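You operate a simulated robot arm through the tools that you are given. There is no shell and no other tool. Be economical: measure what you need, move in short steps, check, and stop when the job is done.

The job below is to be done with a simulated robot arm. You get a single attempt, and the scene is never put back.

## Task
Wrap 2 turns of film round the middle of the turntable's stack.
Fine: carriage locked at high for the top, at mid for the middle; one cycle; mains off and brake on at the end; leave the tail as it hangs.
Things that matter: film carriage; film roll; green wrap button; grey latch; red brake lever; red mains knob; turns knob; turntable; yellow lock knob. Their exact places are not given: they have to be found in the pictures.

The check looks at the end state, three seconds after you hand in, the way a careful person would. Anything else that was tipped, shoved, dropped, spilled or broken makes it a failure.

## Robot
A 6-joint arm with a fingered hand on a trunk, on a base that drives. Base frame: it is fixed to the floor where the robot stands at the start and does not move with it; the origin is under the middle of the robot, x ahead of it, y to its left, z up. Units: mm, rad, N and s.
With the tool pointing down near the work surface it reaches from about 100 to 580 mm from the robot's upright axis, wherever it stands. Its first joint turns from -2.007 to 2.007 rad. Places, roughly: film carriage [900, -200, 600]; green wrap button [1000, 100, 1000]; grey latch [400, -300, 500]; red brake lever [1000, 0, 800]; red mains knob [800, 0, 1100]; turns knob [1000, 100, 1100]; turntable [400, -700, 400]; yellow lock knob [900, -100, 900]. Payload 4 kg.
Tool frame: the origin (TCP) lies between the finger pads and is the grasp point; the fingertips stand 26 mm ahead of it; z points along the fingers, y is the line along which they close. Largest opening 164 mm; the body of the gripper starts 73 mm behind the TCP. The gripper is a hand of 5 fingers: y runs from the thumb to the fingers, the wrist lies at [0, 0, -239] in the tool frame, and closing takes about 1.5 s.
Orientation is told as [roll, pitch, yaw] about the base's x, y, z axes, in that order, counted from this pose: with the fingers straight down and closing along the base's y, the tool's x points along the base's -x, its y along +y and its z along -z.

## Interface
- The arm moves only by the tool move_arm. Its argument "targets" is a list that holds one entry, the list of rows, each a list of 7 numbers: the shift along the base's x, y, z in mm, then the turn, a rotation vector about the base's x, y, z in rad, then the opening in per cent of the stroke, from 0 (shut) to 100 (fully open). In form: [[[tx, ty, tz, rx, ry, rz, claw], ...]]. A call has 1 to 10 rows; each row shifts and turns the commanded pose from where the row before left it. A row lasts 0.2 s, in which the tool goes at most 50 mm and 0.15 rad; a call with a longer step from one row to the next is refused whole, and so is a gripper value outside its range. A pose out of reach is approached as far as the arm can. The call stops where the force on the tool passes 40 N (or 10 N more than at its start, if that is more) or the arm is blocked; 0.2 s more then pass. Each finger travels about 45 mm/s and halts on what it meets, pressing with about 30 N; the grip force reading is that of the motor and also rises with nothing between the fingers. The clock runs only during rows and for 0.2 s after the last one: add rows that do not move to give the fingers time. The reply holds the time, the measured pose of the TCP, the force on the tool along the base axes, the opening and the grip force, in the units named above and with some noise, with the torque about the TCP (base axes, N m) and any sound that the robot's microphone picked up, and new pictures: "views" is both (left out), scene, wrist or none.
- Cameras (640 x 400 px; columns grow to the right, rows downward): "scene" is now at [-2.1, 140.1, 1864.6]; the picture's right is [-0.62, -0.78, 0.00], its down [-0.64, 0.51, -0.58] and it looks along [0.45, -0.36, -0.82] (base axes); focal length 253 px, centre (320, 200). "wrist" rides on the gripper at [50, -70, -93] in the tool frame; the picture's right is [0.81, 0.59, 0.00], its down [-0.43, 0.60, -0.68] and it looks along [-0.40, 0.55, 0.74] (tool axes); focal length 270 px, centre (320, 200).
- raise_lower(by): slides the trunk up (or, below 0, down) by that many mm; the arm and the scene camera ride with it, the base frame stays. It gives what a move gives, with no picture.
- roll_base(legs): drives the robot by 1 to 6 legs, each [ahead, left, turn to the left] in mm, mm and rad, along the robot's own axes; the way and the turn of a leg run together, so that a leg with both is an arc; at most 1500 mm and 3.142 rad a leg. The arm and the cameras ride along, it lands a little off, and it stops where it bumps. It gives what a move gives, and a new picture of the scene camera.
- preshape(shape): the hand has 5 fingers and takes this shape, open, in about a second: jaw (thumb against the fingers, like two jaws); tri (thumb and two fingers); tip (a fingertip pinch); poke (one finger out to press); point (the index stretched); flat (the hand flat); cup (the hand cupped); fist (a fist). The gripper value then closes the fingers along that shape, each until it touches; the sizes above hold for jaw. It gives what a move gives, with no picture.
- aim_head(pan, tilt): turns the head with the scene camera to pan (to the left, within 2.705 rad either way) and tilt (down, from -0.506 to 1.204), counted from straight ahead of the robot. It gives what a move gives, and a new picture of the scene camera.
- locate(camera, pixels): for up to 12 pixels [column, row] of the newest picture of that camera ("zoom" is the newest enlarged one), the place [x, y, z] in the base frame of the surface seen there, good to about 2 mm. It takes no simulated time.
- inspect(camera, box): a new picture of the part [left, top, right, bottom] of that camera's present view, enlarged. It takes no simulated time.
- hand_in(): hands the job in; it is judged then, once.

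Work in short steps. Measure before you move; look again where a grasp or a placing could have gone wrong, and mend it. You have 80 turns and 260 pictures in all, those below and enlarged ones among them. Open the gripper and draw the arm clear of the work before you hand the job in, unless the task says otherwise; then end with one line.

The tools are called as a command line: name --argument value ..., lists and objects as JSON in quotes. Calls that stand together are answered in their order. move_arm: Moves the arm, as the interface text tells. Its arguments: {"type":"object","properties":{"targets":{"type":"array"},"views":{"type":"string","enum":["both","scene","wrist","none"]}},"required":["targets"]} The other tools are called the same way: raise_lower (by) slides the trunk up or down; preshape (shape) gives the hand a shape; roll_base (legs) drives the base; aim_head (pan, tilt) turns the head that bears the scene camera; locate (camera, pixels) gives the place of the surface under pixels of a picture; inspect (camera, box) takes an enlarged picture of a part of a camera's view; hand_in () hands the job in.

At the start:

```text
t: 0.0
eef_pos: [505.4, -108.5, 1369.8]
tcp_rot: [-0.001, 0.0, -0.001]
force: [0.3, -0.4, 0.4]
ft_torque: [-0.03, 0.01, -0.01]
opening: 164.0
grip_force: 0.0
shape: jaw
trunk travel left (down, up): [-925.0, 65.0]
robot x, y, heading: [0.7, 0.8, -0.005]
head pan, tilt: [-0.674, 0.956]
```

scene: 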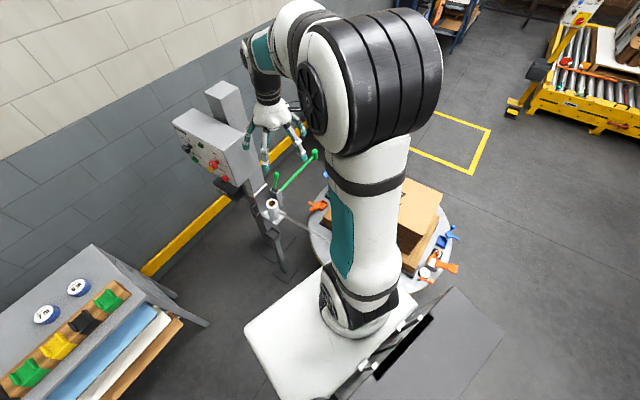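
wrist: 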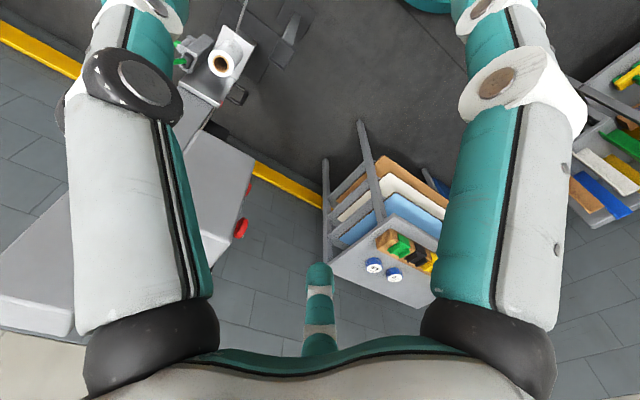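

The scene picture shows the control panel near (210,150), the mast with film roll near (270,205), and the turntable near (400,230). I enlarge these parts.

inspect --camera "scene" --box '[160, 70, 320, 170]'

inspect --camera "scene" --box '[220, 140, 380, 280]'

inspect --camera "scene" --box '[380, 160, 500, 300]'

```text
4.00 times, centred on (240, 120) of scene
```

zoom: 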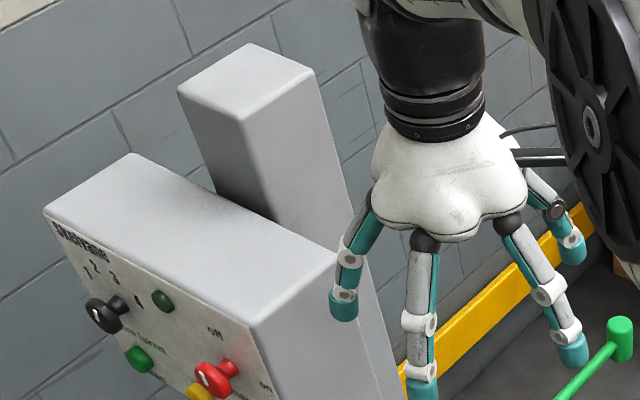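

```text
2.86 times, centred on (300, 210) of scene
```

zoom: 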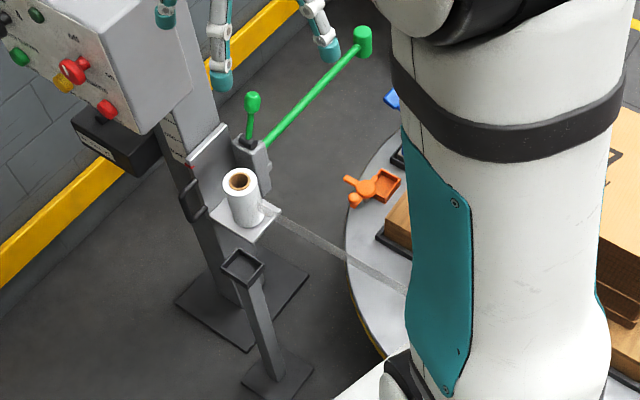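

```text
2.86 times, centred on (440, 230) of scene
```

zoom: 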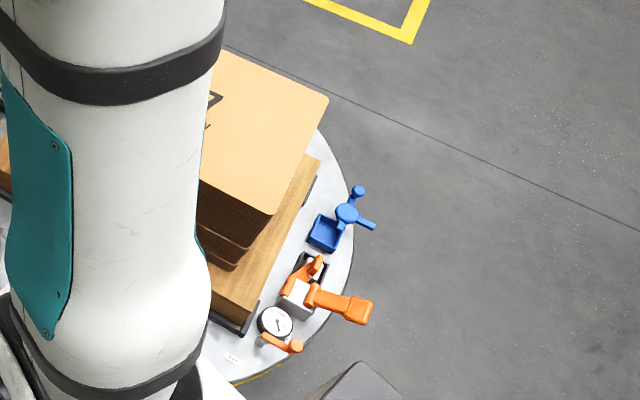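

I locate the main parts seen.

locate --camera "scene" --pixels '[[186, 148], [197, 160], [214, 164], [210, 169], [226, 180], [282, 176], [314, 154], [271, 204], [282, 233], [318, 206], [233, 185], [204, 165]]'

locate --camera "scene" --pixels '[[430, 195], [447, 235], [431, 272], [452, 267], [440, 258], [429, 245], [418, 285], [440, 310], [80, 288], [300, 310], [480, 330], [345, 270]]'

aim_head --pan -0.1 --tilt 0.8

```text
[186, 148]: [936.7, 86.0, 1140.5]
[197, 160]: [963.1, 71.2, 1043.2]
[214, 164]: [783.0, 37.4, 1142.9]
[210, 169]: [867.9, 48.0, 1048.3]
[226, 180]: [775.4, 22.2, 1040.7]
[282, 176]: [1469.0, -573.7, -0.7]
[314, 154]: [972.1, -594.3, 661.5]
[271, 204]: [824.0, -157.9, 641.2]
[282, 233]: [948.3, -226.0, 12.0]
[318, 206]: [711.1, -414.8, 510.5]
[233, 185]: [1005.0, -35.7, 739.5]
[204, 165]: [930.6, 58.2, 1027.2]
```

```text
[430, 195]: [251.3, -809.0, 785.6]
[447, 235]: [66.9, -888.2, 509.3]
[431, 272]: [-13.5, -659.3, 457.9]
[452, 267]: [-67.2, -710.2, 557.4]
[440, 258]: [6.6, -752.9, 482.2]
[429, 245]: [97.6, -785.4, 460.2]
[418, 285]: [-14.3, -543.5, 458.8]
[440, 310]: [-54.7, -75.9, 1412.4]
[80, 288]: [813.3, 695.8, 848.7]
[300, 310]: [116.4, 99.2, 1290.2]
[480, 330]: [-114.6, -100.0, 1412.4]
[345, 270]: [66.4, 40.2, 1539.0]
```

```text
t: 1.0
eef_pos: [506.3, -108.9, 1370.3]
tcp_rot: [-0.001, 0.001, 0.0]
force: [0.0, 0.2, 0.4]
ft_torque: [0.01, -0.01, 0.0]
opening: 164.0
grip_force: 0.1
shape: jaw
trunk travel left (down, up): [-925.0, 65.0]
robot x, y, heading: [0.8, -2.7, 0.004]
head pan, tilt: [-0.099, 0.799]
```

scene: 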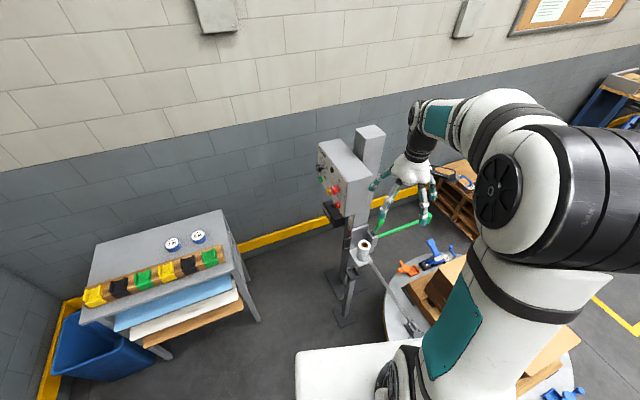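

I measure the table's edges and the panel to plan where to stand.

locate --camera "scene" --pixels '[[234, 262], [222, 212], [95, 245], [82, 318], [258, 318], [238, 296], [155, 345], [165, 352], [318, 145], [340, 215], [371, 180], [348, 290]]'

inspect --camera "scene" --box '[300, 120, 460, 220]'

inspect --camera "scene" --box '[320, 190, 480, 340]'

```text
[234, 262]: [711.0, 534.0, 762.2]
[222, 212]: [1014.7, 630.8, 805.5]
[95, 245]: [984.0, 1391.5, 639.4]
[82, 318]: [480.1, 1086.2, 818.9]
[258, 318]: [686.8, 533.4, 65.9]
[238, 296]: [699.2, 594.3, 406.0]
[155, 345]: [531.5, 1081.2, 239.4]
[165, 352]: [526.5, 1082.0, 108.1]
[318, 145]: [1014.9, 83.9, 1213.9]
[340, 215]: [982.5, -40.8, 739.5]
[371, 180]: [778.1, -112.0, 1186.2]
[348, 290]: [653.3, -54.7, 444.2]
```

```text
4.00 times, centred on (380, 170) of scene
```

zoom: 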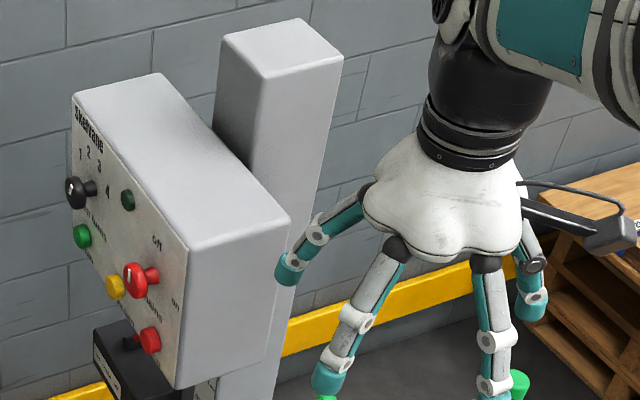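

```text
2.67 times, centred on (400, 265) of scene
```

zoom: 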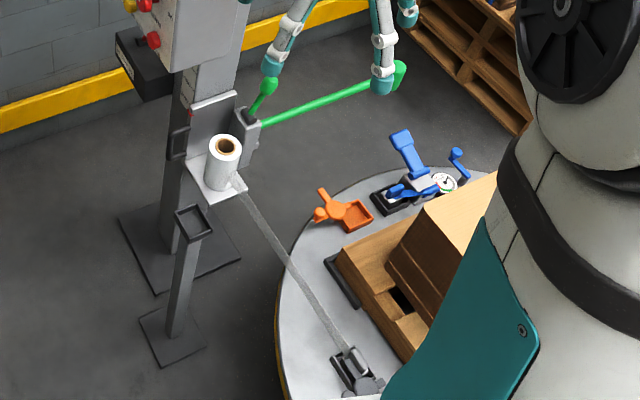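

The panel face looks towards +y, slightly -x. I drive to about (450, 250), between table and post, with the arm high, then look at the panel.

roll_base --legs '[[450, 250, 0]]'

aim_head --pan -0.5 --tilt 0.9

```text
t: 4.0
eef_pos: [956.7, 142.6, 1370.1]
tcp_rot: [-0.001, 0.0, 0.001]
force: [-0.1, 0.3, 0.6]
ft_torque: [-0.03, -0.01, 0.03]
opening: 163.9
grip_force: 0.0
shape: jaw
trunk travel left (down, up): [-925.0, 65.0]
robot x, y, heading: [449.9, 253.1, 0.004]
head pan, tilt: [-0.099, 0.799]
```

scene: 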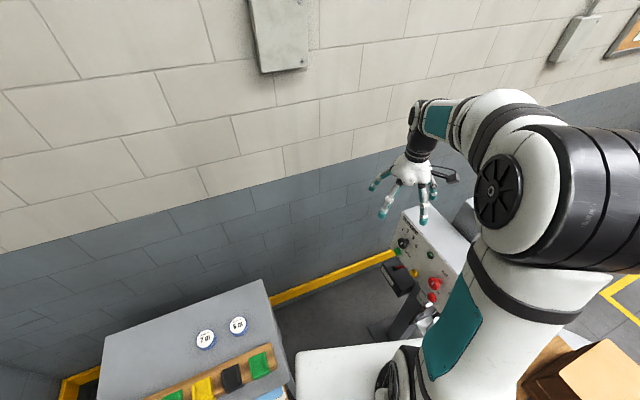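

```text
t: 4.9
eef_pos: [955.4, 142.3, 1368.7]
tcp_rot: [0.001, 0.0, 0.0]
force: [0.2, 0.0, -0.6]
ft_torque: [-0.02, -0.01, 0.04]
opening: 163.9
grip_force: 0.1
shape: jaw
trunk travel left (down, up): [-925.0, 65.0]
robot x, y, heading: [447.7, 247.5, -0.002]
head pan, tilt: [-0.499, 0.901]
```

scene: 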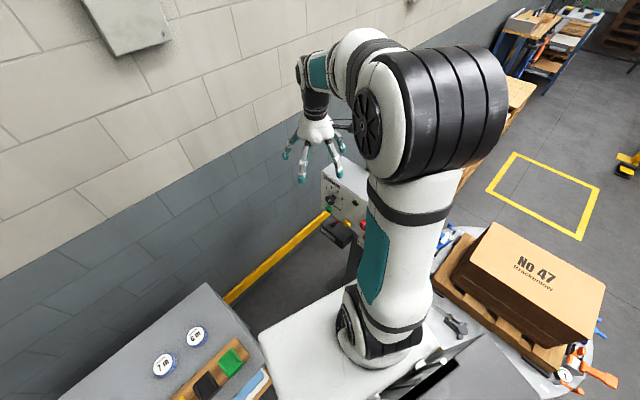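

The panel is now seen near (340,200). I enlarge it and the turntable.

inspect --camera "scene" --box '[300, 150, 396, 290]'

inspect --camera "scene" --box '[400, 210, 640, 400]'

inspect --camera "wrist" --box '[0, 0, 640, 400]'

```text
2.86 times, centred on (348, 220) of scene
```

zoom: 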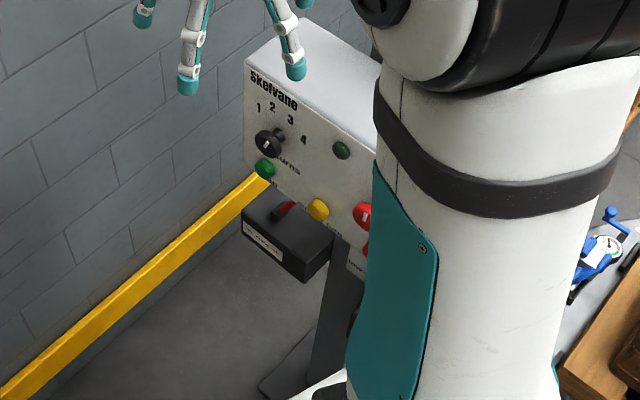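

```text
2.11 times, centred on (520, 305) of scene
```

zoom: 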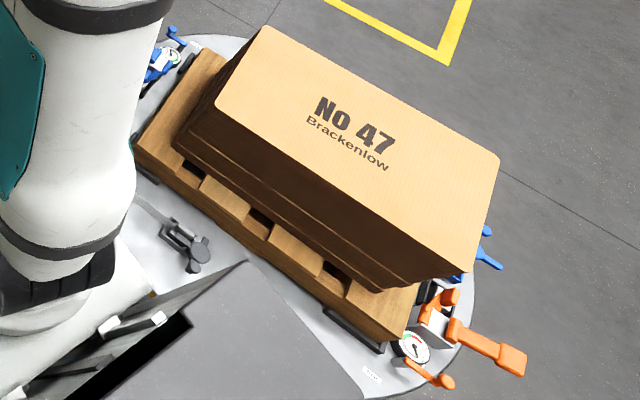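

```text
1.00 times, centred on (320, 200) of wrist (not enlarged: the box is as wide or as high as the picture)
```

zoom: 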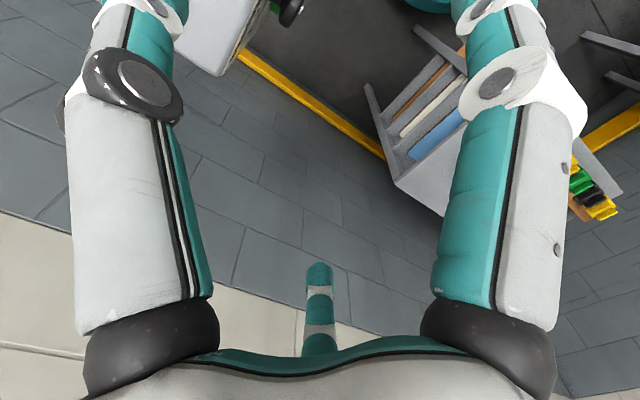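

I back the hand off and turn it to point along -y, so the wrist camera faces the panel.

move_arm --targets '[[[-12, 12, 0, -0.15, 0, 0, 100], [-12, 12, 0, -0.15, 0, 0, 100], [-12, 12, 0, -0.15, 0, 0, 100], [-12, 12, 0, -0.15, 0, 0, 100], [-12, 12, 0, -0.15, 0, 0, 100], [-12, 12, 0, -0.15, 0, 0, 100], [-12, 12, 0, -0.15, 0, 0, 100], [-12, 12, 0, -0.15, 0, 0, 100], [-12, 12, 0, -0.15, 0, 0, 100], [-12, 12, 0, -0.15, 0, 0, 100]]]'

```text
t: 7.1
eef_pos: [844.5, 138.5, 1255.2]
tcp_rot: [-1.308, -0.004, 0.021]
force: [-1.0, 0.0, -0.8]
ft_torque: [0.01, -0.01, 0.0]
opening: 163.9
grip_force: 0.1
shape: jaw
out of reach, approached as far as the arm can: row 7, 8, 9, 10
trunk travel left (down, up): [-925.0, 65.0]
robot x, y, heading: [450.2, 250.6, -0.001]
head pan, tilt: [-0.499, 0.901]
```

scene: 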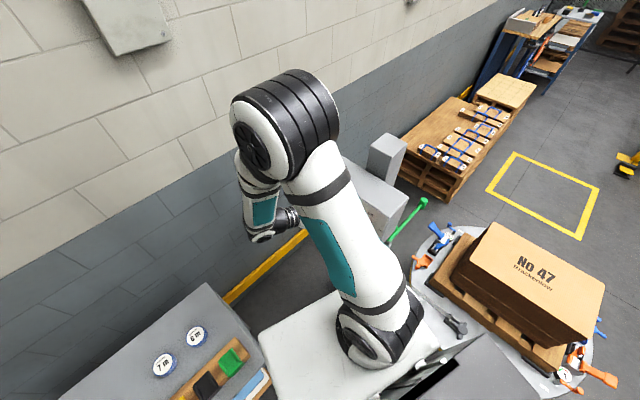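
wrist: 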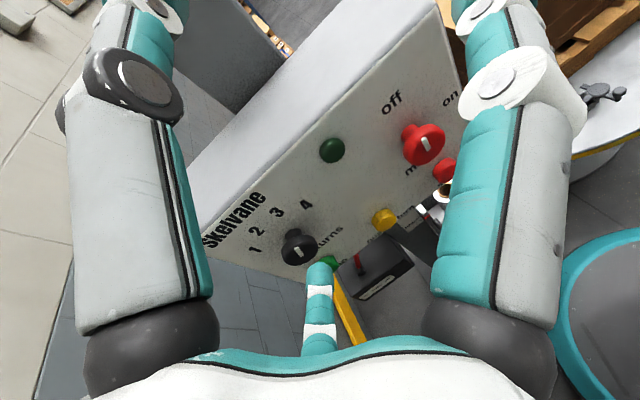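

The wrist camera now shows the panel: turns knob (297,247), mains (427,143), yellow (384,218), red button (445,170), lever (357,265). I locate and enlarge.

locate --camera "wrist" --pixels '[[297, 246], [426, 143], [384, 218], [444, 170], [330, 262], [357, 265], [331, 150], [360, 130], [250, 245], [350, 220], [375, 285], [430, 205]]'

inspect --camera "wrist" --box '[200, 60, 480, 300]'

inspect --camera "wrist" --box '[320, 160, 460, 310]'

```text
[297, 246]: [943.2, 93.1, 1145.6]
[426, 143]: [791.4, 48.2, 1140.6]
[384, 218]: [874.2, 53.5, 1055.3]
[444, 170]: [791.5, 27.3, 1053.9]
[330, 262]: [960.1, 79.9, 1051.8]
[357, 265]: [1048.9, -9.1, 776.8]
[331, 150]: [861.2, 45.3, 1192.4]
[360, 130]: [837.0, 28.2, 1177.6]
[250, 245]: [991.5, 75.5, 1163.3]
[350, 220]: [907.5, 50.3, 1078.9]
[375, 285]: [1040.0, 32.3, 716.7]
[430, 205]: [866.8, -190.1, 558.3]
```

```text
1.67 times, centred on (340, 180) of wrist
```

zoom: 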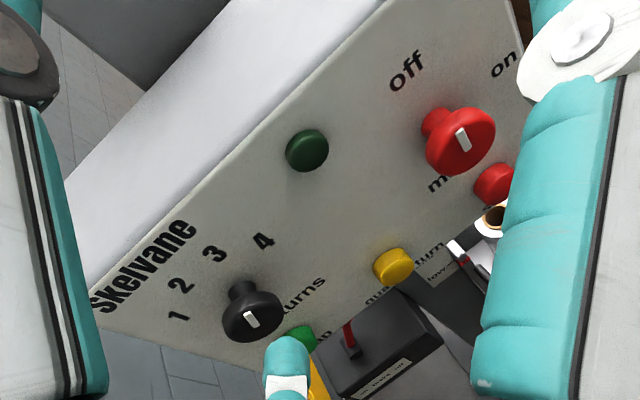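

```text
2.67 times, centred on (390, 235) of wrist
```

zoom: 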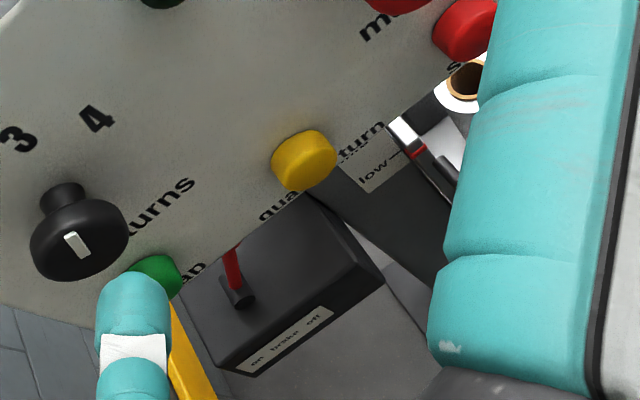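

The mains lamp is dark, the mains pointer stands at off, and the brake label reads "on brake off". Now I enlarge the turntable, latch and clamps from the scene camera.

inspect --camera "scene" --box '[350, 150, 480, 240]'

inspect --camera "scene" --box '[390, 250, 520, 350]'

inspect --camera "scene" --box '[500, 310, 640, 400]'

locate --camera "scene" --pixels '[[456, 322], [468, 335], [440, 300], [425, 200], [540, 380], [590, 350], [500, 262], [440, 240], [424, 225], [600, 288], [490, 225], [600, 330]]'

```text
4.44 times, centred on (415, 195) of scene
```

zoom: 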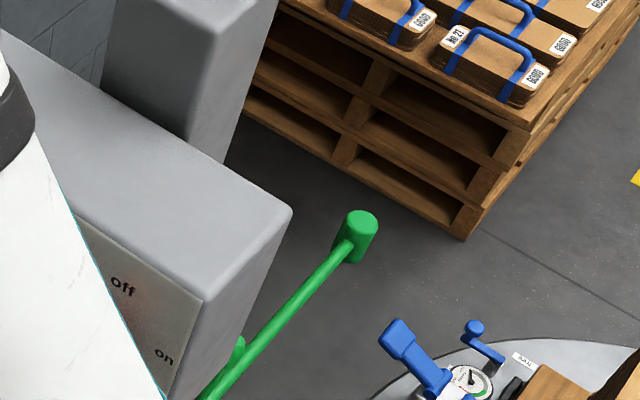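

```text
4.00 times, centred on (455, 300) of scene
```

zoom: 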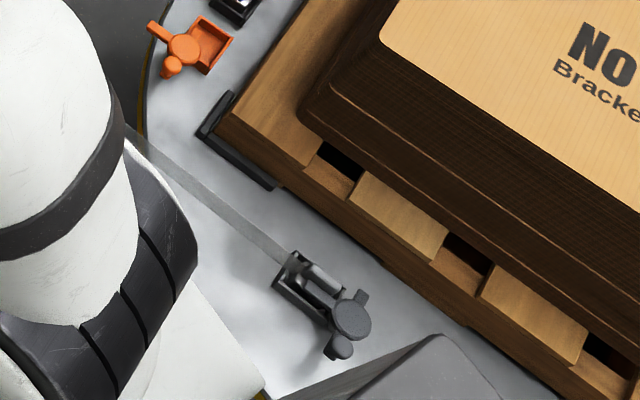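

```text
4.44 times, centred on (570, 355) of scene
```

zoom: 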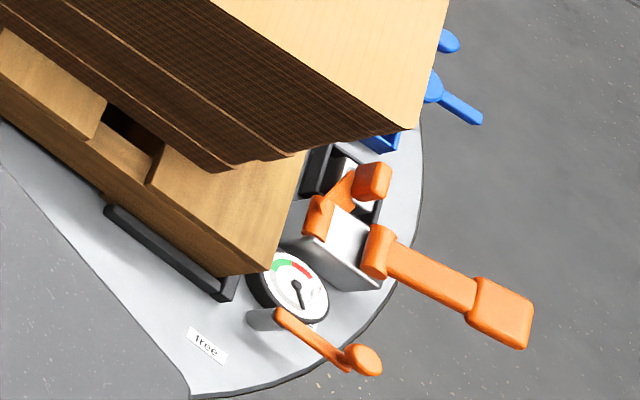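

```text
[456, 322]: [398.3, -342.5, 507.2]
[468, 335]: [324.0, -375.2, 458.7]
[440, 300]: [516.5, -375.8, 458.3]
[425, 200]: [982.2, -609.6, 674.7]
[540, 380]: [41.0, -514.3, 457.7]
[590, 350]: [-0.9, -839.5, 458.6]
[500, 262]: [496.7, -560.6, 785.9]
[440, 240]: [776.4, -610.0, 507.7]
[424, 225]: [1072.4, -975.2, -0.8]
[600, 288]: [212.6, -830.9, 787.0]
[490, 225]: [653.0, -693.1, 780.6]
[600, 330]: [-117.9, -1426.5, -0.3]
```

The carriage and film (tail clipped at the grey latch (398,-342,507)) are seen; stack spans to z 786. I retreat from the panel and lower the trunk for a squarer view of the knobs.

move_arm --targets '[[[0, 20, 0, 0, 0, 0, 100], [0, 20, 0, 0, 0, 0, 100], [0, 20, 0, 0, 0, 0, 100]]]' --views "none"

raise_lower --by -150

inspect --camera "wrist" --box '[0, 0, 640, 400]'

```text
t: 7.9
eef_pos: [836.7, 177.9, 1232.4]
tcp_rot: [-1.299, -0.005, 0.026]
force: [0.3, -0.1, -0.2]
ft_torque: [0.01, -0.02, -0.02]
opening: 164.1
grip_force: 0.0
shape: jaw
out of reach, approached as far as the arm can: row 1, 2, 3
trunk travel left (down, up): [-925.0, 65.0]
robot x, y, heading: [450.3, 246.6, 0.0]
head pan, tilt: [-0.499, 0.901]
```

```text
t: 9.6
eef_pos: [835.1, 177.7, 1082.8]
tcp_rot: [-1.297, -0.006, 0.025]
force: [0.0, 1.1, 0.2]
ft_torque: [-0.01, 0.05, -0.01]
opening: 163.8
grip_force: 0.0
shape: jaw
trunk travel left (down, up): [-775.0, 215.0]
robot x, y, heading: [448.2, 249.4, 0.006]
head pan, tilt: [-0.499, 0.901]
```

```text
1.00 times, centred on (320, 200) of wrist (not enlarged: the box is as wide or as high as the picture)
```

zoom: 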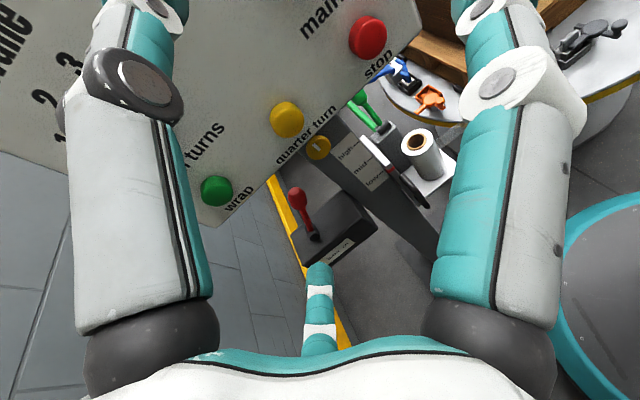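

The yellow lock knob shows at (318,148), marks high/mid/low next to it, carriage at (420,160), brake lever (300,205). I enlarge.

inspect --camera "wrist" --box '[270, 80, 460, 270]'

locate --camera "wrist" --pixels '[[317, 147], [345, 152], [373, 185], [420, 150], [395, 168], [298, 200], [365, 100], [375, 122], [314, 237], [345, 240], [440, 180], [215, 190]]'

inspect --camera "wrist" --box '[320, 100, 400, 200]'

inspect --camera "wrist" --box '[530, 0, 640, 80]'

```text
2.11 times, centred on (365, 175) of wrist
```

zoom: 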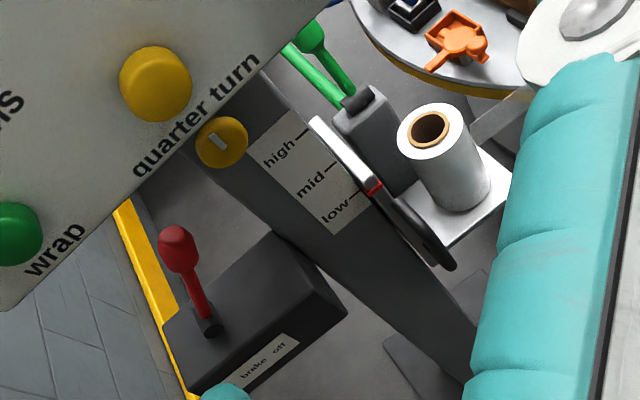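

```text
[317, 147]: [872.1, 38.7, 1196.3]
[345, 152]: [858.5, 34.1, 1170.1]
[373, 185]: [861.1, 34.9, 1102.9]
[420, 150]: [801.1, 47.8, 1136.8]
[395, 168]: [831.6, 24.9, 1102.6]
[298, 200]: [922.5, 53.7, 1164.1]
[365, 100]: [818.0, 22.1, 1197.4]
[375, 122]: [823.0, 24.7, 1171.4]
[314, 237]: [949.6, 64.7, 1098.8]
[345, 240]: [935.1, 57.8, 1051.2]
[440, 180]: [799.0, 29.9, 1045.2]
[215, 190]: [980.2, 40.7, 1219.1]
```

```text
4.00 times, centred on (360, 150) of wrist
```

zoom: 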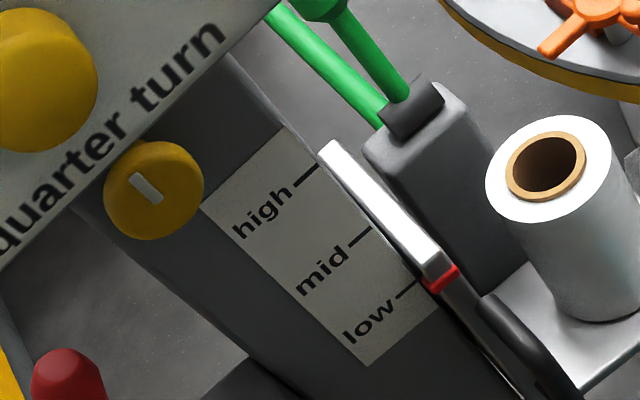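

```text
5.00 times, centred on (585, 40) of wrist
```

zoom: 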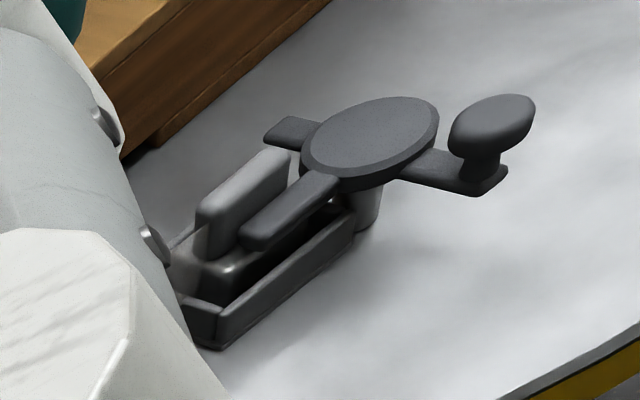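

I retake the enlarged view so that locate works on the present pose.

inspect --camera "wrist" --box '[270, 80, 460, 270]'

locate --camera "zoom" --pixels '[[222, 142], [372, 187], [340, 140], [345, 165], [370, 195], [178, 245], [210, 328], [430, 240], [430, 128], [360, 105], [313, 35], [480, 220]]'

locate --camera "zoom" --pixels '[[455, 265], [400, 205], [365, 180], [315, 120], [300, 130], [328, 163], [352, 190], [240, 370], [280, 345], [155, 80], [15, 230], [500, 190]]'

inspect --camera "wrist" --box '[350, 130, 470, 230]'

```text
2.11 times, centred on (365, 175) of wrist
```

zoom: 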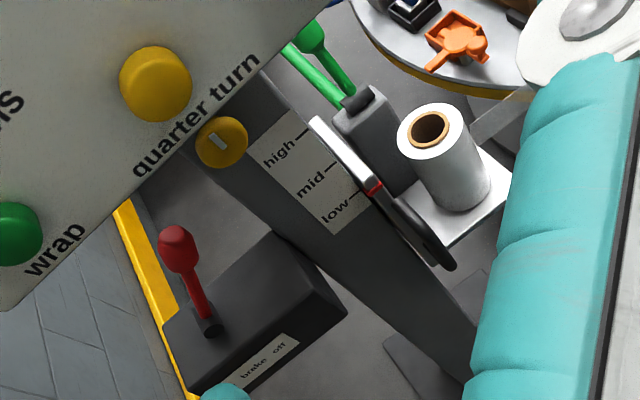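

```text
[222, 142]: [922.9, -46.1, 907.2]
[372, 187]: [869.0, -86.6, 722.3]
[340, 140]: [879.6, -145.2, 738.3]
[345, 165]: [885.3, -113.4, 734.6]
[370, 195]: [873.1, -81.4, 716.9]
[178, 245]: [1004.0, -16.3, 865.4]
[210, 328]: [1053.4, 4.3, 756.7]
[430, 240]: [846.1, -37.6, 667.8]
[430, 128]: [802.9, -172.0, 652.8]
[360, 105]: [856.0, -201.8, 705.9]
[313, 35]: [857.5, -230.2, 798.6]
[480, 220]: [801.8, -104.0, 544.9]
```

```text
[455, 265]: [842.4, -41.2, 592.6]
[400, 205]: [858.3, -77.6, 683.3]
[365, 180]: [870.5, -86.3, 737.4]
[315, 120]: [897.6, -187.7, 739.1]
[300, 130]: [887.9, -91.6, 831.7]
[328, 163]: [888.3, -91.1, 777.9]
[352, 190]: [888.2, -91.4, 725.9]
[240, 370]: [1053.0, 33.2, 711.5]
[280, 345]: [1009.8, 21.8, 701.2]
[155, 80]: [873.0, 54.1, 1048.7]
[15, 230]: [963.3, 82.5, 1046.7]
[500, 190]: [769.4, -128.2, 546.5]
```

```text
4.00 times, centred on (410, 180) of wrist
```

zoom: 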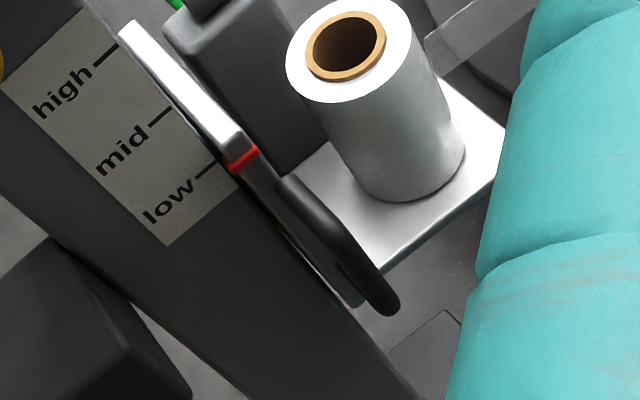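

Measured: marks at z 832/778/726 on the mast, pointer at low; lock knob (923,-46,907), lever ball (1004,-16,865), carriage handle near (845,-40,640). The panel is yawed about 0.3 rad. I lower the trunk and turn the hand square to it to view the lock knob and lever.

raise_lower --by -150

move_arm --targets '[[[0, 0, 0, -0.135, 0, 0, 100], [0, 0, 0, -0.135, 0, 0, 100], [0, 0, 0, 0, 0, 0.15, 100], [0, 0, 0, 0, 0, 0.15, 100], [0, 0, 0, 0, 0, 0, 100]]]' --views "wrist"

```text
t: 11.4
eef_pos: [835.6, 176.4, 932.8]
tcp_rot: [-1.296, -0.005, 0.024]
force: [-0.3, 0.7, -0.7]
ft_torque: [-0.03, -0.01, 0.0]
opening: 163.7
grip_force: 0.0
shape: jaw
trunk travel left (down, up): [-625.0, 365.0]
robot x, y, heading: [451.1, 249.0, 0.006]
head pan, tilt: [-0.499, 0.901]
```

```text
t: 12.6
eef_pos: [836.0, 177.0, 933.6]
tcp_rot: [-1.297, -0.005, 0.326]
force: [-0.1, -0.2, 0.4]
ft_torque: [-0.02, 0.02, -0.04]
opening: 164.0
grip_force: 0.1
shape: jaw
out of reach, approached as far as the arm can: row 1, 2
trunk travel left (down, up): [-625.0, 365.0]
robot x, y, heading: [451.6, 250.0, 0.0]
head pan, tilt: [-0.499, 0.901]
```

wrist: 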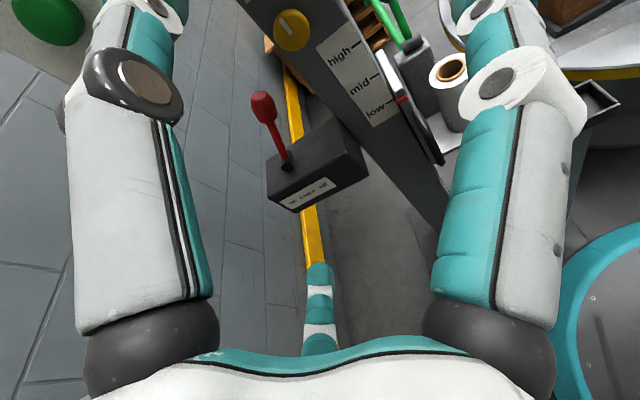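

The x-turn was limited at this height relative to the trunk. I test whether a lower hand relative to trunk (raise trunk, lower hand) allows the full turn; the hand is clear of everything.

move_arm --targets '[[[0, -10, -40, 0, 0, 0, 100], [0, -10, -40, 0, 0, 0, 100], [0, -10, -40, 0, 0, 0, 100], [0, -10, -40, -0.13, 0, 0, 100], [0, 0, -40, -0.13, 0, 0, 100], [0, 0, 0, 0, 0, 0, 100]]]' --views "wrist"

```text
t: 14.0
eef_pos: [802.6, 164.4, 729.4]
tcp_rot: [-1.486, 0.076, 0.313]
force: [0.6, 0.4, 0.1]
ft_torque: [0.01, 0.01, 0.04]
opening: 163.8
grip_force: 0.1
shape: jaw
out of reach, approached as far as the arm can: row 5
trunk travel left (down, up): [-625.0, 365.0]
robot x, y, heading: [453.2, 251.9, -0.001]
head pan, tilt: [-0.499, 0.901]
```

wrist: 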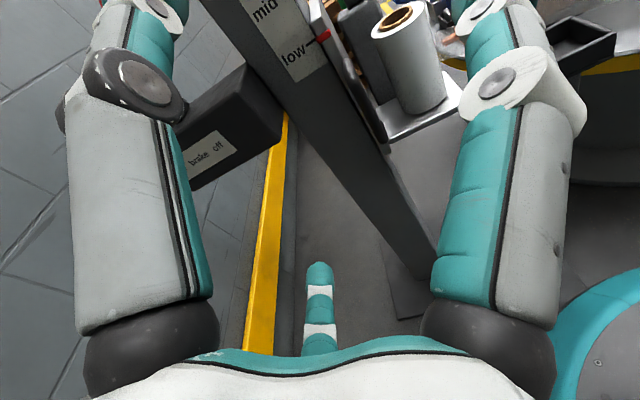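

Lower relative to the trunk, the turn works. I raise the trunk so the hand comes to lock-knob height at the same arm posture.

raise_lower --by 190

move_arm --targets '[[[20, -15, 0, 0, 0, 0, 100], [20, -15, 0, 0, 0, 0, 100], [0, 0, 0, 0, 0, 0, 100]]]' --views "wrist"

inspect --camera "wrist" --box '[200, 0, 360, 100]'

inspect --camera "wrist" --box '[200, 80, 360, 240]'

```text
t: 16.0
eef_pos: [802.3, 163.7, 919.8]
tcp_rot: [-1.485, 0.076, 0.316]
force: [-0.7, 0.2, 0.9]
ft_torque: [-0.02, -0.02, -0.01]
opening: 164.0
grip_force: 0.1
shape: jaw
trunk travel left (down, up): [-815.0, 175.0]
robot x, y, heading: [449.2, 251.8, 0.001]
head pan, tilt: [-0.499, 0.901]
```

```text
t: 16.8
eef_pos: [821.1, 154.3, 918.8]
tcp_rot: [-1.461, 0.077, 0.313]
force: [-0.8, 0.1, -0.2]
ft_torque: [-0.01, 0.02, -0.01]
opening: 164.1
grip_force: 0.1
shape: jaw
out of reach, approached as far as the arm can: row 1, 2
trunk travel left (down, up): [-815.0, 175.0]
robot x, y, heading: [446.9, 252.1, -0.002]
head pan, tilt: [-0.499, 0.901]
```

wrist: 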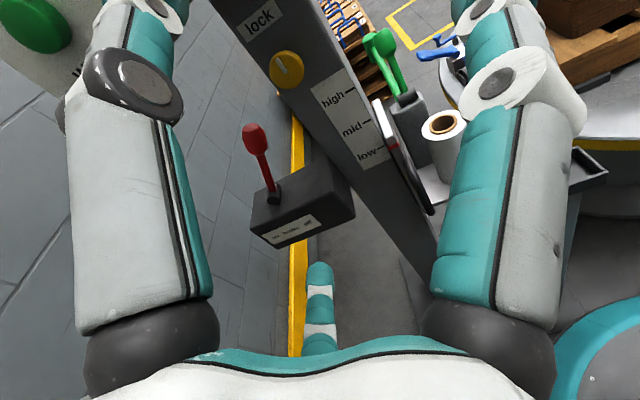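

```text
4.00 times, centred on (280, 50) of wrist
```

zoom: 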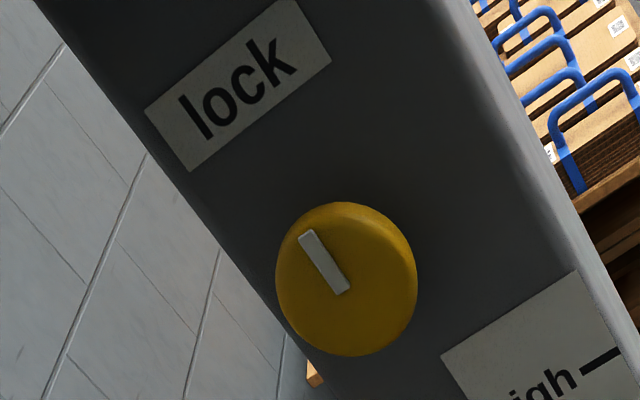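

```text
2.50 times, centred on (280, 160) of wrist
```

zoom: 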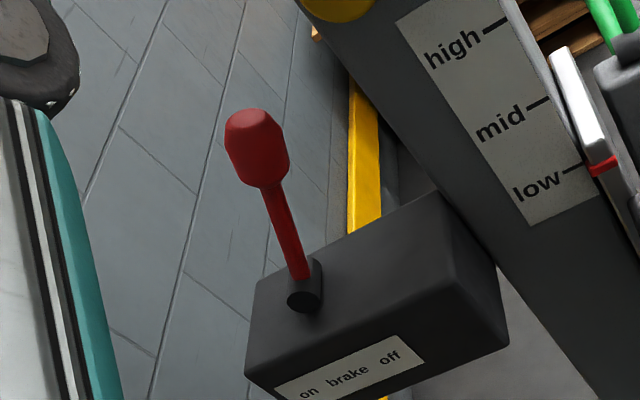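

Lever's lean matters: I locate its pivot, ball, and the label words, and the knob.

locate --camera "zoom" --pixels '[[258, 150], [275, 200], [290, 250], [302, 297], [308, 395], [390, 357], [255, 285], [445, 195], [500, 260], [602, 165], [600, 190], [560, 60]]'

locate --camera "wrist" --pixels '[[287, 68], [260, 25], [275, 90], [388, 137], [391, 148], [430, 212], [440, 205], [383, 102], [384, 152], [408, 96], [442, 124], [434, 200]]'

```text
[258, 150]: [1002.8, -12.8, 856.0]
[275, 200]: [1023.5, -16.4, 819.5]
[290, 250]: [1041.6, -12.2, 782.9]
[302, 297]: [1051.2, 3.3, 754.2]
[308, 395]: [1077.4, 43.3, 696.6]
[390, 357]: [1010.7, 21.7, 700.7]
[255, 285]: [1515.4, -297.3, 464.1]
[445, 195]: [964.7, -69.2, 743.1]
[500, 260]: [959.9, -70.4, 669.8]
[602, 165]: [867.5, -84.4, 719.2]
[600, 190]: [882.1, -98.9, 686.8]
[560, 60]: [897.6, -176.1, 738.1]
```

```text
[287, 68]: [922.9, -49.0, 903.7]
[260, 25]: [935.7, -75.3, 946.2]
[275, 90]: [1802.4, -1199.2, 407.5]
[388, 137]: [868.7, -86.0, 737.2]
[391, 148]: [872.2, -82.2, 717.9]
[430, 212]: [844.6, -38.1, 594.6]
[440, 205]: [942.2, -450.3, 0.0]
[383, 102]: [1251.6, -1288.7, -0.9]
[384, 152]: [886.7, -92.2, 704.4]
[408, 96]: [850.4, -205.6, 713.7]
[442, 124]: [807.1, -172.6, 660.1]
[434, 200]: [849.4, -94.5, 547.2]
```

The lever leans towards "off" (brake is off now); the lock pointer points up at "lock". I approach the lock knob with fingers partly closed while pre-rolling the hand counter-clockwise to test wrist range.

move_arm --targets '[[[10, 0, -3, -0.038, 0.124, 0, 40], [10, 0, -3, -0.038, 0.124, 0, 40], [10, -10, -3, -0.038, 0.124, 0, 40], [10, -10, -3, -0.038, 0.124, 0, 40], [10, -10, -2, -0.038, 0.124, 0, 40], [14, -10, 0, -0.038, 0.124, 0, 40], [0, 0, 0, 0, 0, 0, 40]]]' --views "both"

```text
t: 18.4
eef_pos: [816.6, 157.6, 899.6]
tcp_rot: [-1.422, 0.853, 0.354]
force: [-0.1, -0.7, 0.3]
ft_torque: [0.04, -0.01, 0.0]
opening: 66.1
grip_force: 0.1
shape: jaw
out of reach, approached as far as the arm can: row 1, 2, 3, 4, 5, 6
trunk travel left (down, up): [-815.0, 175.0]
robot x, y, heading: [446.8, 251.1, 0.004]
head pan, tilt: [-0.499, 0.901]
```

scene: 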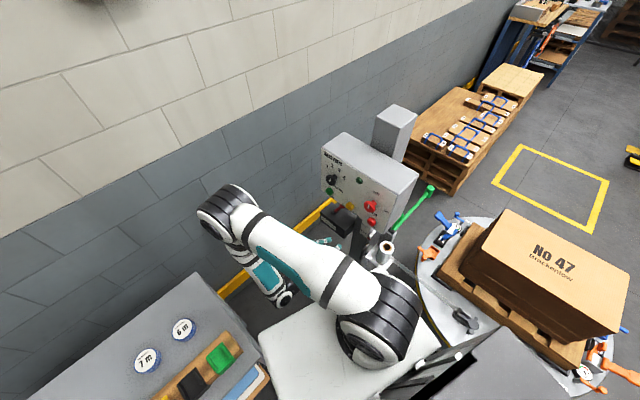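
wrist: 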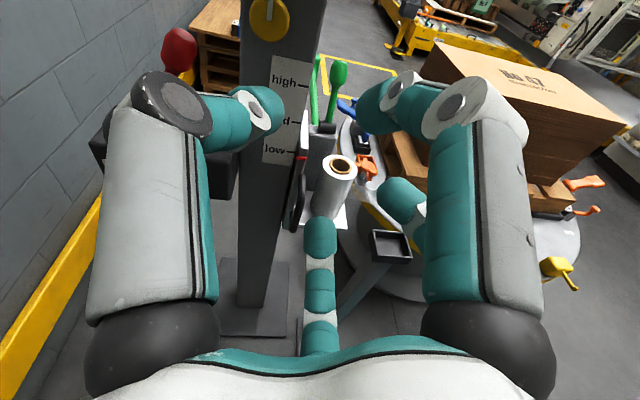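

The x-shift failed because the hand points back of radial from here; standing farther left would help. I check elbow height, base footprint and table clearances before driving.

locate --camera "scene" --pixels '[[230, 215], [210, 215], [270, 270], [290, 300], [265, 340], [300, 390], [232, 355], [215, 300], [470, 380], [385, 385], [400, 318], [250, 390]]'

aim_head --pan 0.3 --tilt 1.2

```text
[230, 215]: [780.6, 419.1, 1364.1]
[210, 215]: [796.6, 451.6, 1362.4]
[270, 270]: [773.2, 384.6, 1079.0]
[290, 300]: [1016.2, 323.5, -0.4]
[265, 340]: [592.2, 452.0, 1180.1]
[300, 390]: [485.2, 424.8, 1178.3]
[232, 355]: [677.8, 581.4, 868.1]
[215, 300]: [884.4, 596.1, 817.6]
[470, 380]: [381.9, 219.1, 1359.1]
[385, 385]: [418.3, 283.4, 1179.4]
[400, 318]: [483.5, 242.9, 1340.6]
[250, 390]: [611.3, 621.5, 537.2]
```

```text
t: 19.6
eef_pos: [816.7, 157.3, 899.4]
tcp_rot: [-1.421, 0.851, 0.353]
force: [0.1, -0.5, 0.8]
ft_torque: [0.0, 0.0, 0.0]
opening: 65.9
grip_force: 0.1
shape: jaw
trunk travel left (down, up): [-815.0, 175.0]
robot x, y, heading: [447.7, 250.5, 0.003]
head pan, tilt: [0.3, 1.201]
```

scene: 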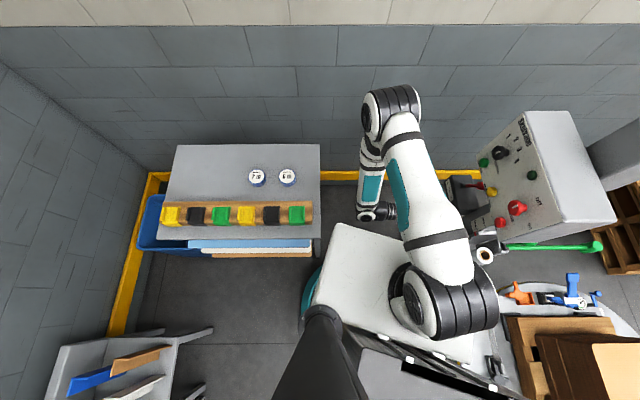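

Top-down view: base (teal) edge at (305,295). I locate the base rim and the table's nearest corner.

locate --camera "scene" --pixels '[[304, 290], [312, 272], [302, 315], [322, 240], [320, 145], [320, 255], [505, 360], [520, 390], [335, 225], [325, 262], [437, 215], [480, 355]]'

```text
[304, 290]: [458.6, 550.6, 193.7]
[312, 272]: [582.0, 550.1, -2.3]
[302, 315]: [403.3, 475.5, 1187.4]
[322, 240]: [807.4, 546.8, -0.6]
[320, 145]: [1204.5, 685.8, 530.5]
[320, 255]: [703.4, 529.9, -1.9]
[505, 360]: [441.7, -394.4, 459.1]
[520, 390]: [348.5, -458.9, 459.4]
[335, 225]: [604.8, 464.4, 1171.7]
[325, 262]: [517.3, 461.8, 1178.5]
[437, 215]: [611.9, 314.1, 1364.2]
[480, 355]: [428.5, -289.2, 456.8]
```

The base radius is about 300 and the table corner leg is at (703,530). I move the base to about (402,370), keeping ~40 mm clear.

roll_base --legs '[[-46, 118, 0]]'

move_arm --targets '[[[20, -30, 0, 0, 0, 0, 40], [20, -30, 0, 0, 0, 0, 40], [20, -30, 0, 0, 0, 0, 40], [20, -30, 0, 0, 0, 0, 40], [20, -30, 0, 0, 0, 0, 40], [15, -30, 0, 0, 0, 0, 40], [0, -20, 0, 0, 0, 0, 40], [0, 0, 0, 0, 0, 0, 40]]]' --views "wrist"

```text
t: 20.8
eef_pos: [769.9, 276.4, 901.0]
tcp_rot: [-1.423, 0.85, 0.352]
force: [0.5, 0.7, 1.1]
ft_torque: [0.02, 0.01, -0.03]
opening: 65.9
grip_force: 0.1
shape: jaw
trunk travel left (down, up): [-815.0, 175.0]
robot x, y, heading: [404.4, 370.5, 0.005]
head pan, tilt: [0.3, 1.201]
```

scene: 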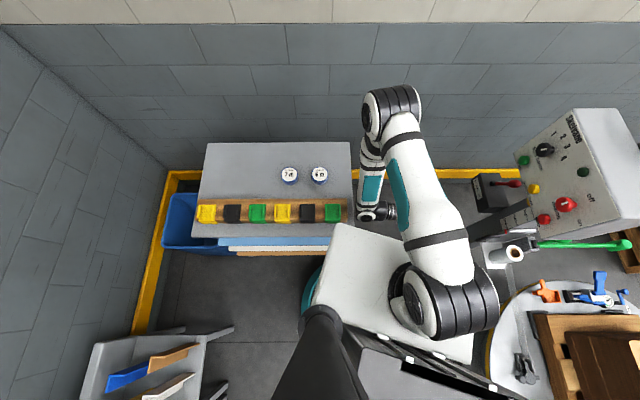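

```text
t: 22.6
eef_pos: [879.9, 131.9, 902.2]
tcp_rot: [-1.305, 0.841, 0.426]
force: [-0.6, 0.2, 0.1]
ft_torque: [0.0, 0.0, 0.01]
opening: 66.1
grip_force: 0.2
shape: jaw
out of reach, approached as far as the arm can: row 1, 2, 3, 4, 5, 6, 7
trunk travel left (down, up): [-815.0, 175.0]
robot x, y, heading: [403.9, 370.8, -0.005]
head pan, tilt: [0.3, 1.201]
```

wrist: 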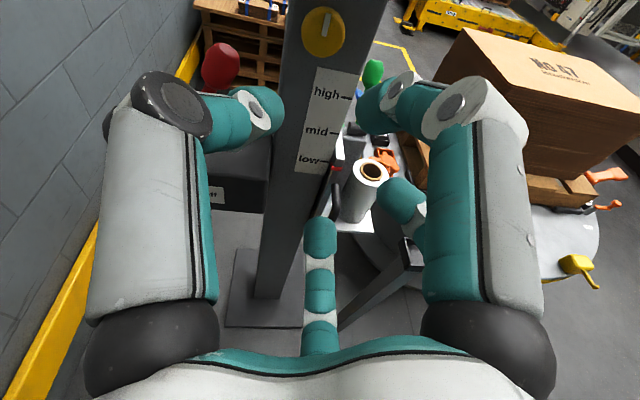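

The hand still tilts down because it is high relative to the trunk. I lower the hand relative to the trunk and raise the trunk by the same amount.

move_arm --targets '[[[0, 0, -40, 0, 0, 0, 40], [0, 0, -40, 0, 0, 0, 40], [0, 0, -40, 0, 0, 0, 40], [0, 0, -30, 0, 0, 0, 40]]]' --views "none"

raise_lower --by 150

move_arm --targets '[[[2, -15, 0, -0.1, 0, 0, 40], [2, -15, 0, -0.1, 0, 0, 40], [1, -10, 0, -0.03, 0, -0.08, 40], [0, 0, 0, 0, 0, 0, 40]]]' --views "wrist"

```text
t: 23.6
eef_pos: [897.1, 136.3, 751.5]
tcp_rot: [-1.327, 0.846, 0.412]
force: [0.7, -1.1, 0.9]
ft_torque: [-0.01, 0.01, 0.02]
opening: 66.3
grip_force: 0.0
shape: jaw
out of reach, approached as far as the arm can: row 1, 2, 3
trunk travel left (down, up): [-815.0, 175.0]
robot x, y, heading: [404.8, 365.1, -0.002]
head pan, tilt: [0.3, 1.201]
```

```text
t: 25.4
eef_pos: [896.9, 136.4, 900.7]
tcp_rot: [-1.327, 0.844, 0.412]
force: [-0.3, 0.5, 0.1]
ft_torque: [-0.03, -0.02, -0.01]
opening: 66.0
grip_force: 0.1
shape: jaw
trunk travel left (down, up): [-965.0, 25.0]
robot x, y, heading: [404.4, 368.6, 0.005]
head pan, tilt: [0.3, 1.201]
```

```text
t: 26.4
eef_pos: [932.1, 101.3, 891.3]
tcp_rot: [-1.371, 0.877, 0.294]
force: [-0.5, 0.3, 0.5]
ft_torque: [-0.03, 0.02, 0.02]
opening: 65.7
grip_force: 0.1
shape: jaw
out of reach, approached as far as the arm can: row 1, 2, 3
trunk travel left (down, up): [-965.0, 25.0]
robot x, y, heading: [401.5, 371.1, 0.003]
head pan, tilt: [0.3, 1.201]
```

wrist: 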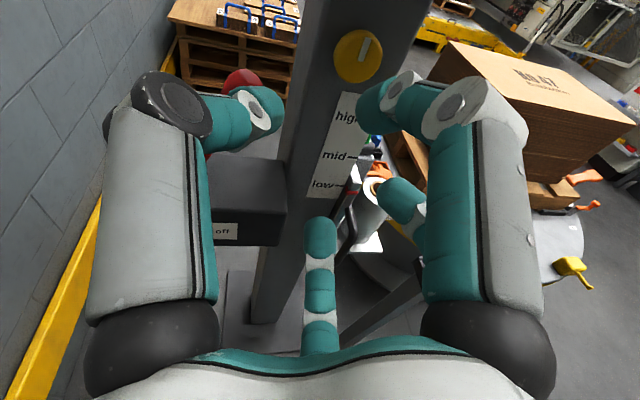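

Likely near full stretch now; I lower the trunk 80 and turn the hand a bit more towards +x, moving to a pre-grasp 80 mm in front of the lock knob.

raise_lower --by -80

move_arm --targets '[[[-8, 0, 30, 0, 0, 0.1, 40], [-8, 0, 30, 0, 0, 0.1, 40], [-8, 0, 30, 0, 0, 0.05, 40], [-8, -15, 4, 0, 0, 0, 40], [-8, -20, 0, 0, 0, 0, 40], [0, -20, 0, 0, 0, 0, 40], [0, -11, 0, 0, 0, 0, 40], [0, 0, 0, 0, 0, 0, 40]]]' --views "wrist"

```text
t: 27.6
eef_pos: [931.4, 101.0, 811.1]
tcp_rot: [-1.371, 0.877, 0.295]
force: [-0.5, 0.2, 0.1]
ft_torque: [0.02, -0.02, -0.02]
opening: 65.8
grip_force: 0.0
shape: jaw
trunk travel left (down, up): [-885.0, 105.0]
robot x, y, heading: [398.6, 371.8, -0.006]
head pan, tilt: [0.3, 1.201]
```

```text
t: 29.4
eef_pos: [949.7, 24.2, 900.1]
tcp_rot: [-1.372, 0.878, 0.547]
force: [0.4, 0.3, 0.2]
ft_torque: [0.03, 0.02, 0.01]
opening: 65.8
grip_force: 0.0
shape: jaw
out of reach, approached as far as the arm can: row 1, 2, 3, 4, 5
trunk travel left (down, up): [-885.0, 105.0]
robot x, y, heading: [403.1, 369.8, 0.001]
head pan, tilt: [0.3, 1.201]
```

wrist: 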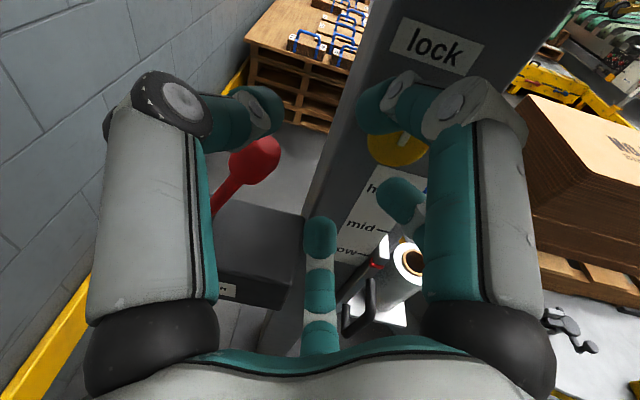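

Now 6th–7th rows were reachable. I shift -x to line up with the knob (923,-49,904).

move_arm --targets '[[[-15, 0, 2, 0, 0, 0, 40], [-15, 0, 2, 0, 0, 0, 40], [-10, 0, 0, 0, 0, 0, 40], [0, 0, 0, 0, 0, 0, 40]]]' --views "wrist"

```text
t: 30.4
eef_pos: [937.0, 15.2, 902.7]
tcp_rot: [-1.354, 0.878, 0.556]
force: [-0.1, 0.1, -0.2]
ft_torque: [-0.01, -0.02, 0.0]
opening: 66.0
grip_force: 0.0
shape: jaw
out of reach, approached as far as the arm can: row 1, 2, 3
trunk travel left (down, up): [-885.0, 105.0]
robot x, y, heading: [404.6, 370.0, 0.005]
head pan, tilt: [0.3, 1.201]
```

wrist: 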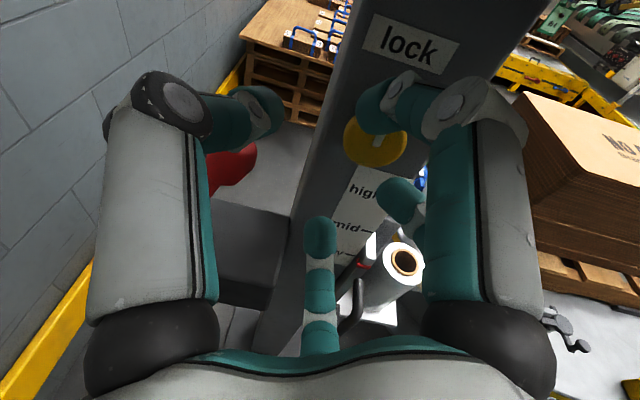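

I'm still at a joint limit; I look at the arm's posture from the head to understand it.

aim_head --pan -0.35 --tilt 0.95

locate --camera "scene" --pixels '[[200, 200], [230, 240], [260, 260], [290, 230], [330, 300], [280, 300], [300, 260], [380, 320]]'

```text
t: 31.4
eef_pos: [936.8, 15.2, 903.4]
tcp_rot: [-1.353, 0.875, 0.555]
force: [0.6, -0.4, 0.0]
ft_torque: [-0.02, 0.01, -0.02]
opening: 65.7
grip_force: 0.1
shape: jaw
trunk travel left (down, up): [-885.0, 105.0]
robot x, y, heading: [402.1, 371.4, 0.004]
head pan, tilt: [-0.351, 0.949]
```

scene: 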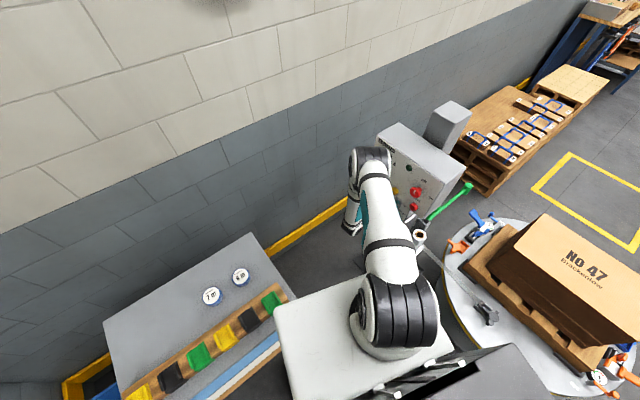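

```text
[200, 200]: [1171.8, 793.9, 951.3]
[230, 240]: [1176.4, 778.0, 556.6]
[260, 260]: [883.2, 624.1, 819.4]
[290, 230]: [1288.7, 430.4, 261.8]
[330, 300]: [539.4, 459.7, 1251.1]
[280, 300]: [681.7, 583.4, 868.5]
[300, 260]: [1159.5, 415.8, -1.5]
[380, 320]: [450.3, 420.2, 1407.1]
```

locate --camera "scene" --pixels '[[370, 155], [357, 165], [380, 215], [352, 212], [352, 228], [390, 250], [400, 310], [415, 310]]'

```text
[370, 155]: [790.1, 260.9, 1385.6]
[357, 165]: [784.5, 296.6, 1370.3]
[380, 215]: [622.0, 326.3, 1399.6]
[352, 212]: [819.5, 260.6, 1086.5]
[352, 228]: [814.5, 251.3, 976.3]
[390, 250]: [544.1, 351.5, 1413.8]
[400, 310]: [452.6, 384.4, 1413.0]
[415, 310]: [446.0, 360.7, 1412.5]
```

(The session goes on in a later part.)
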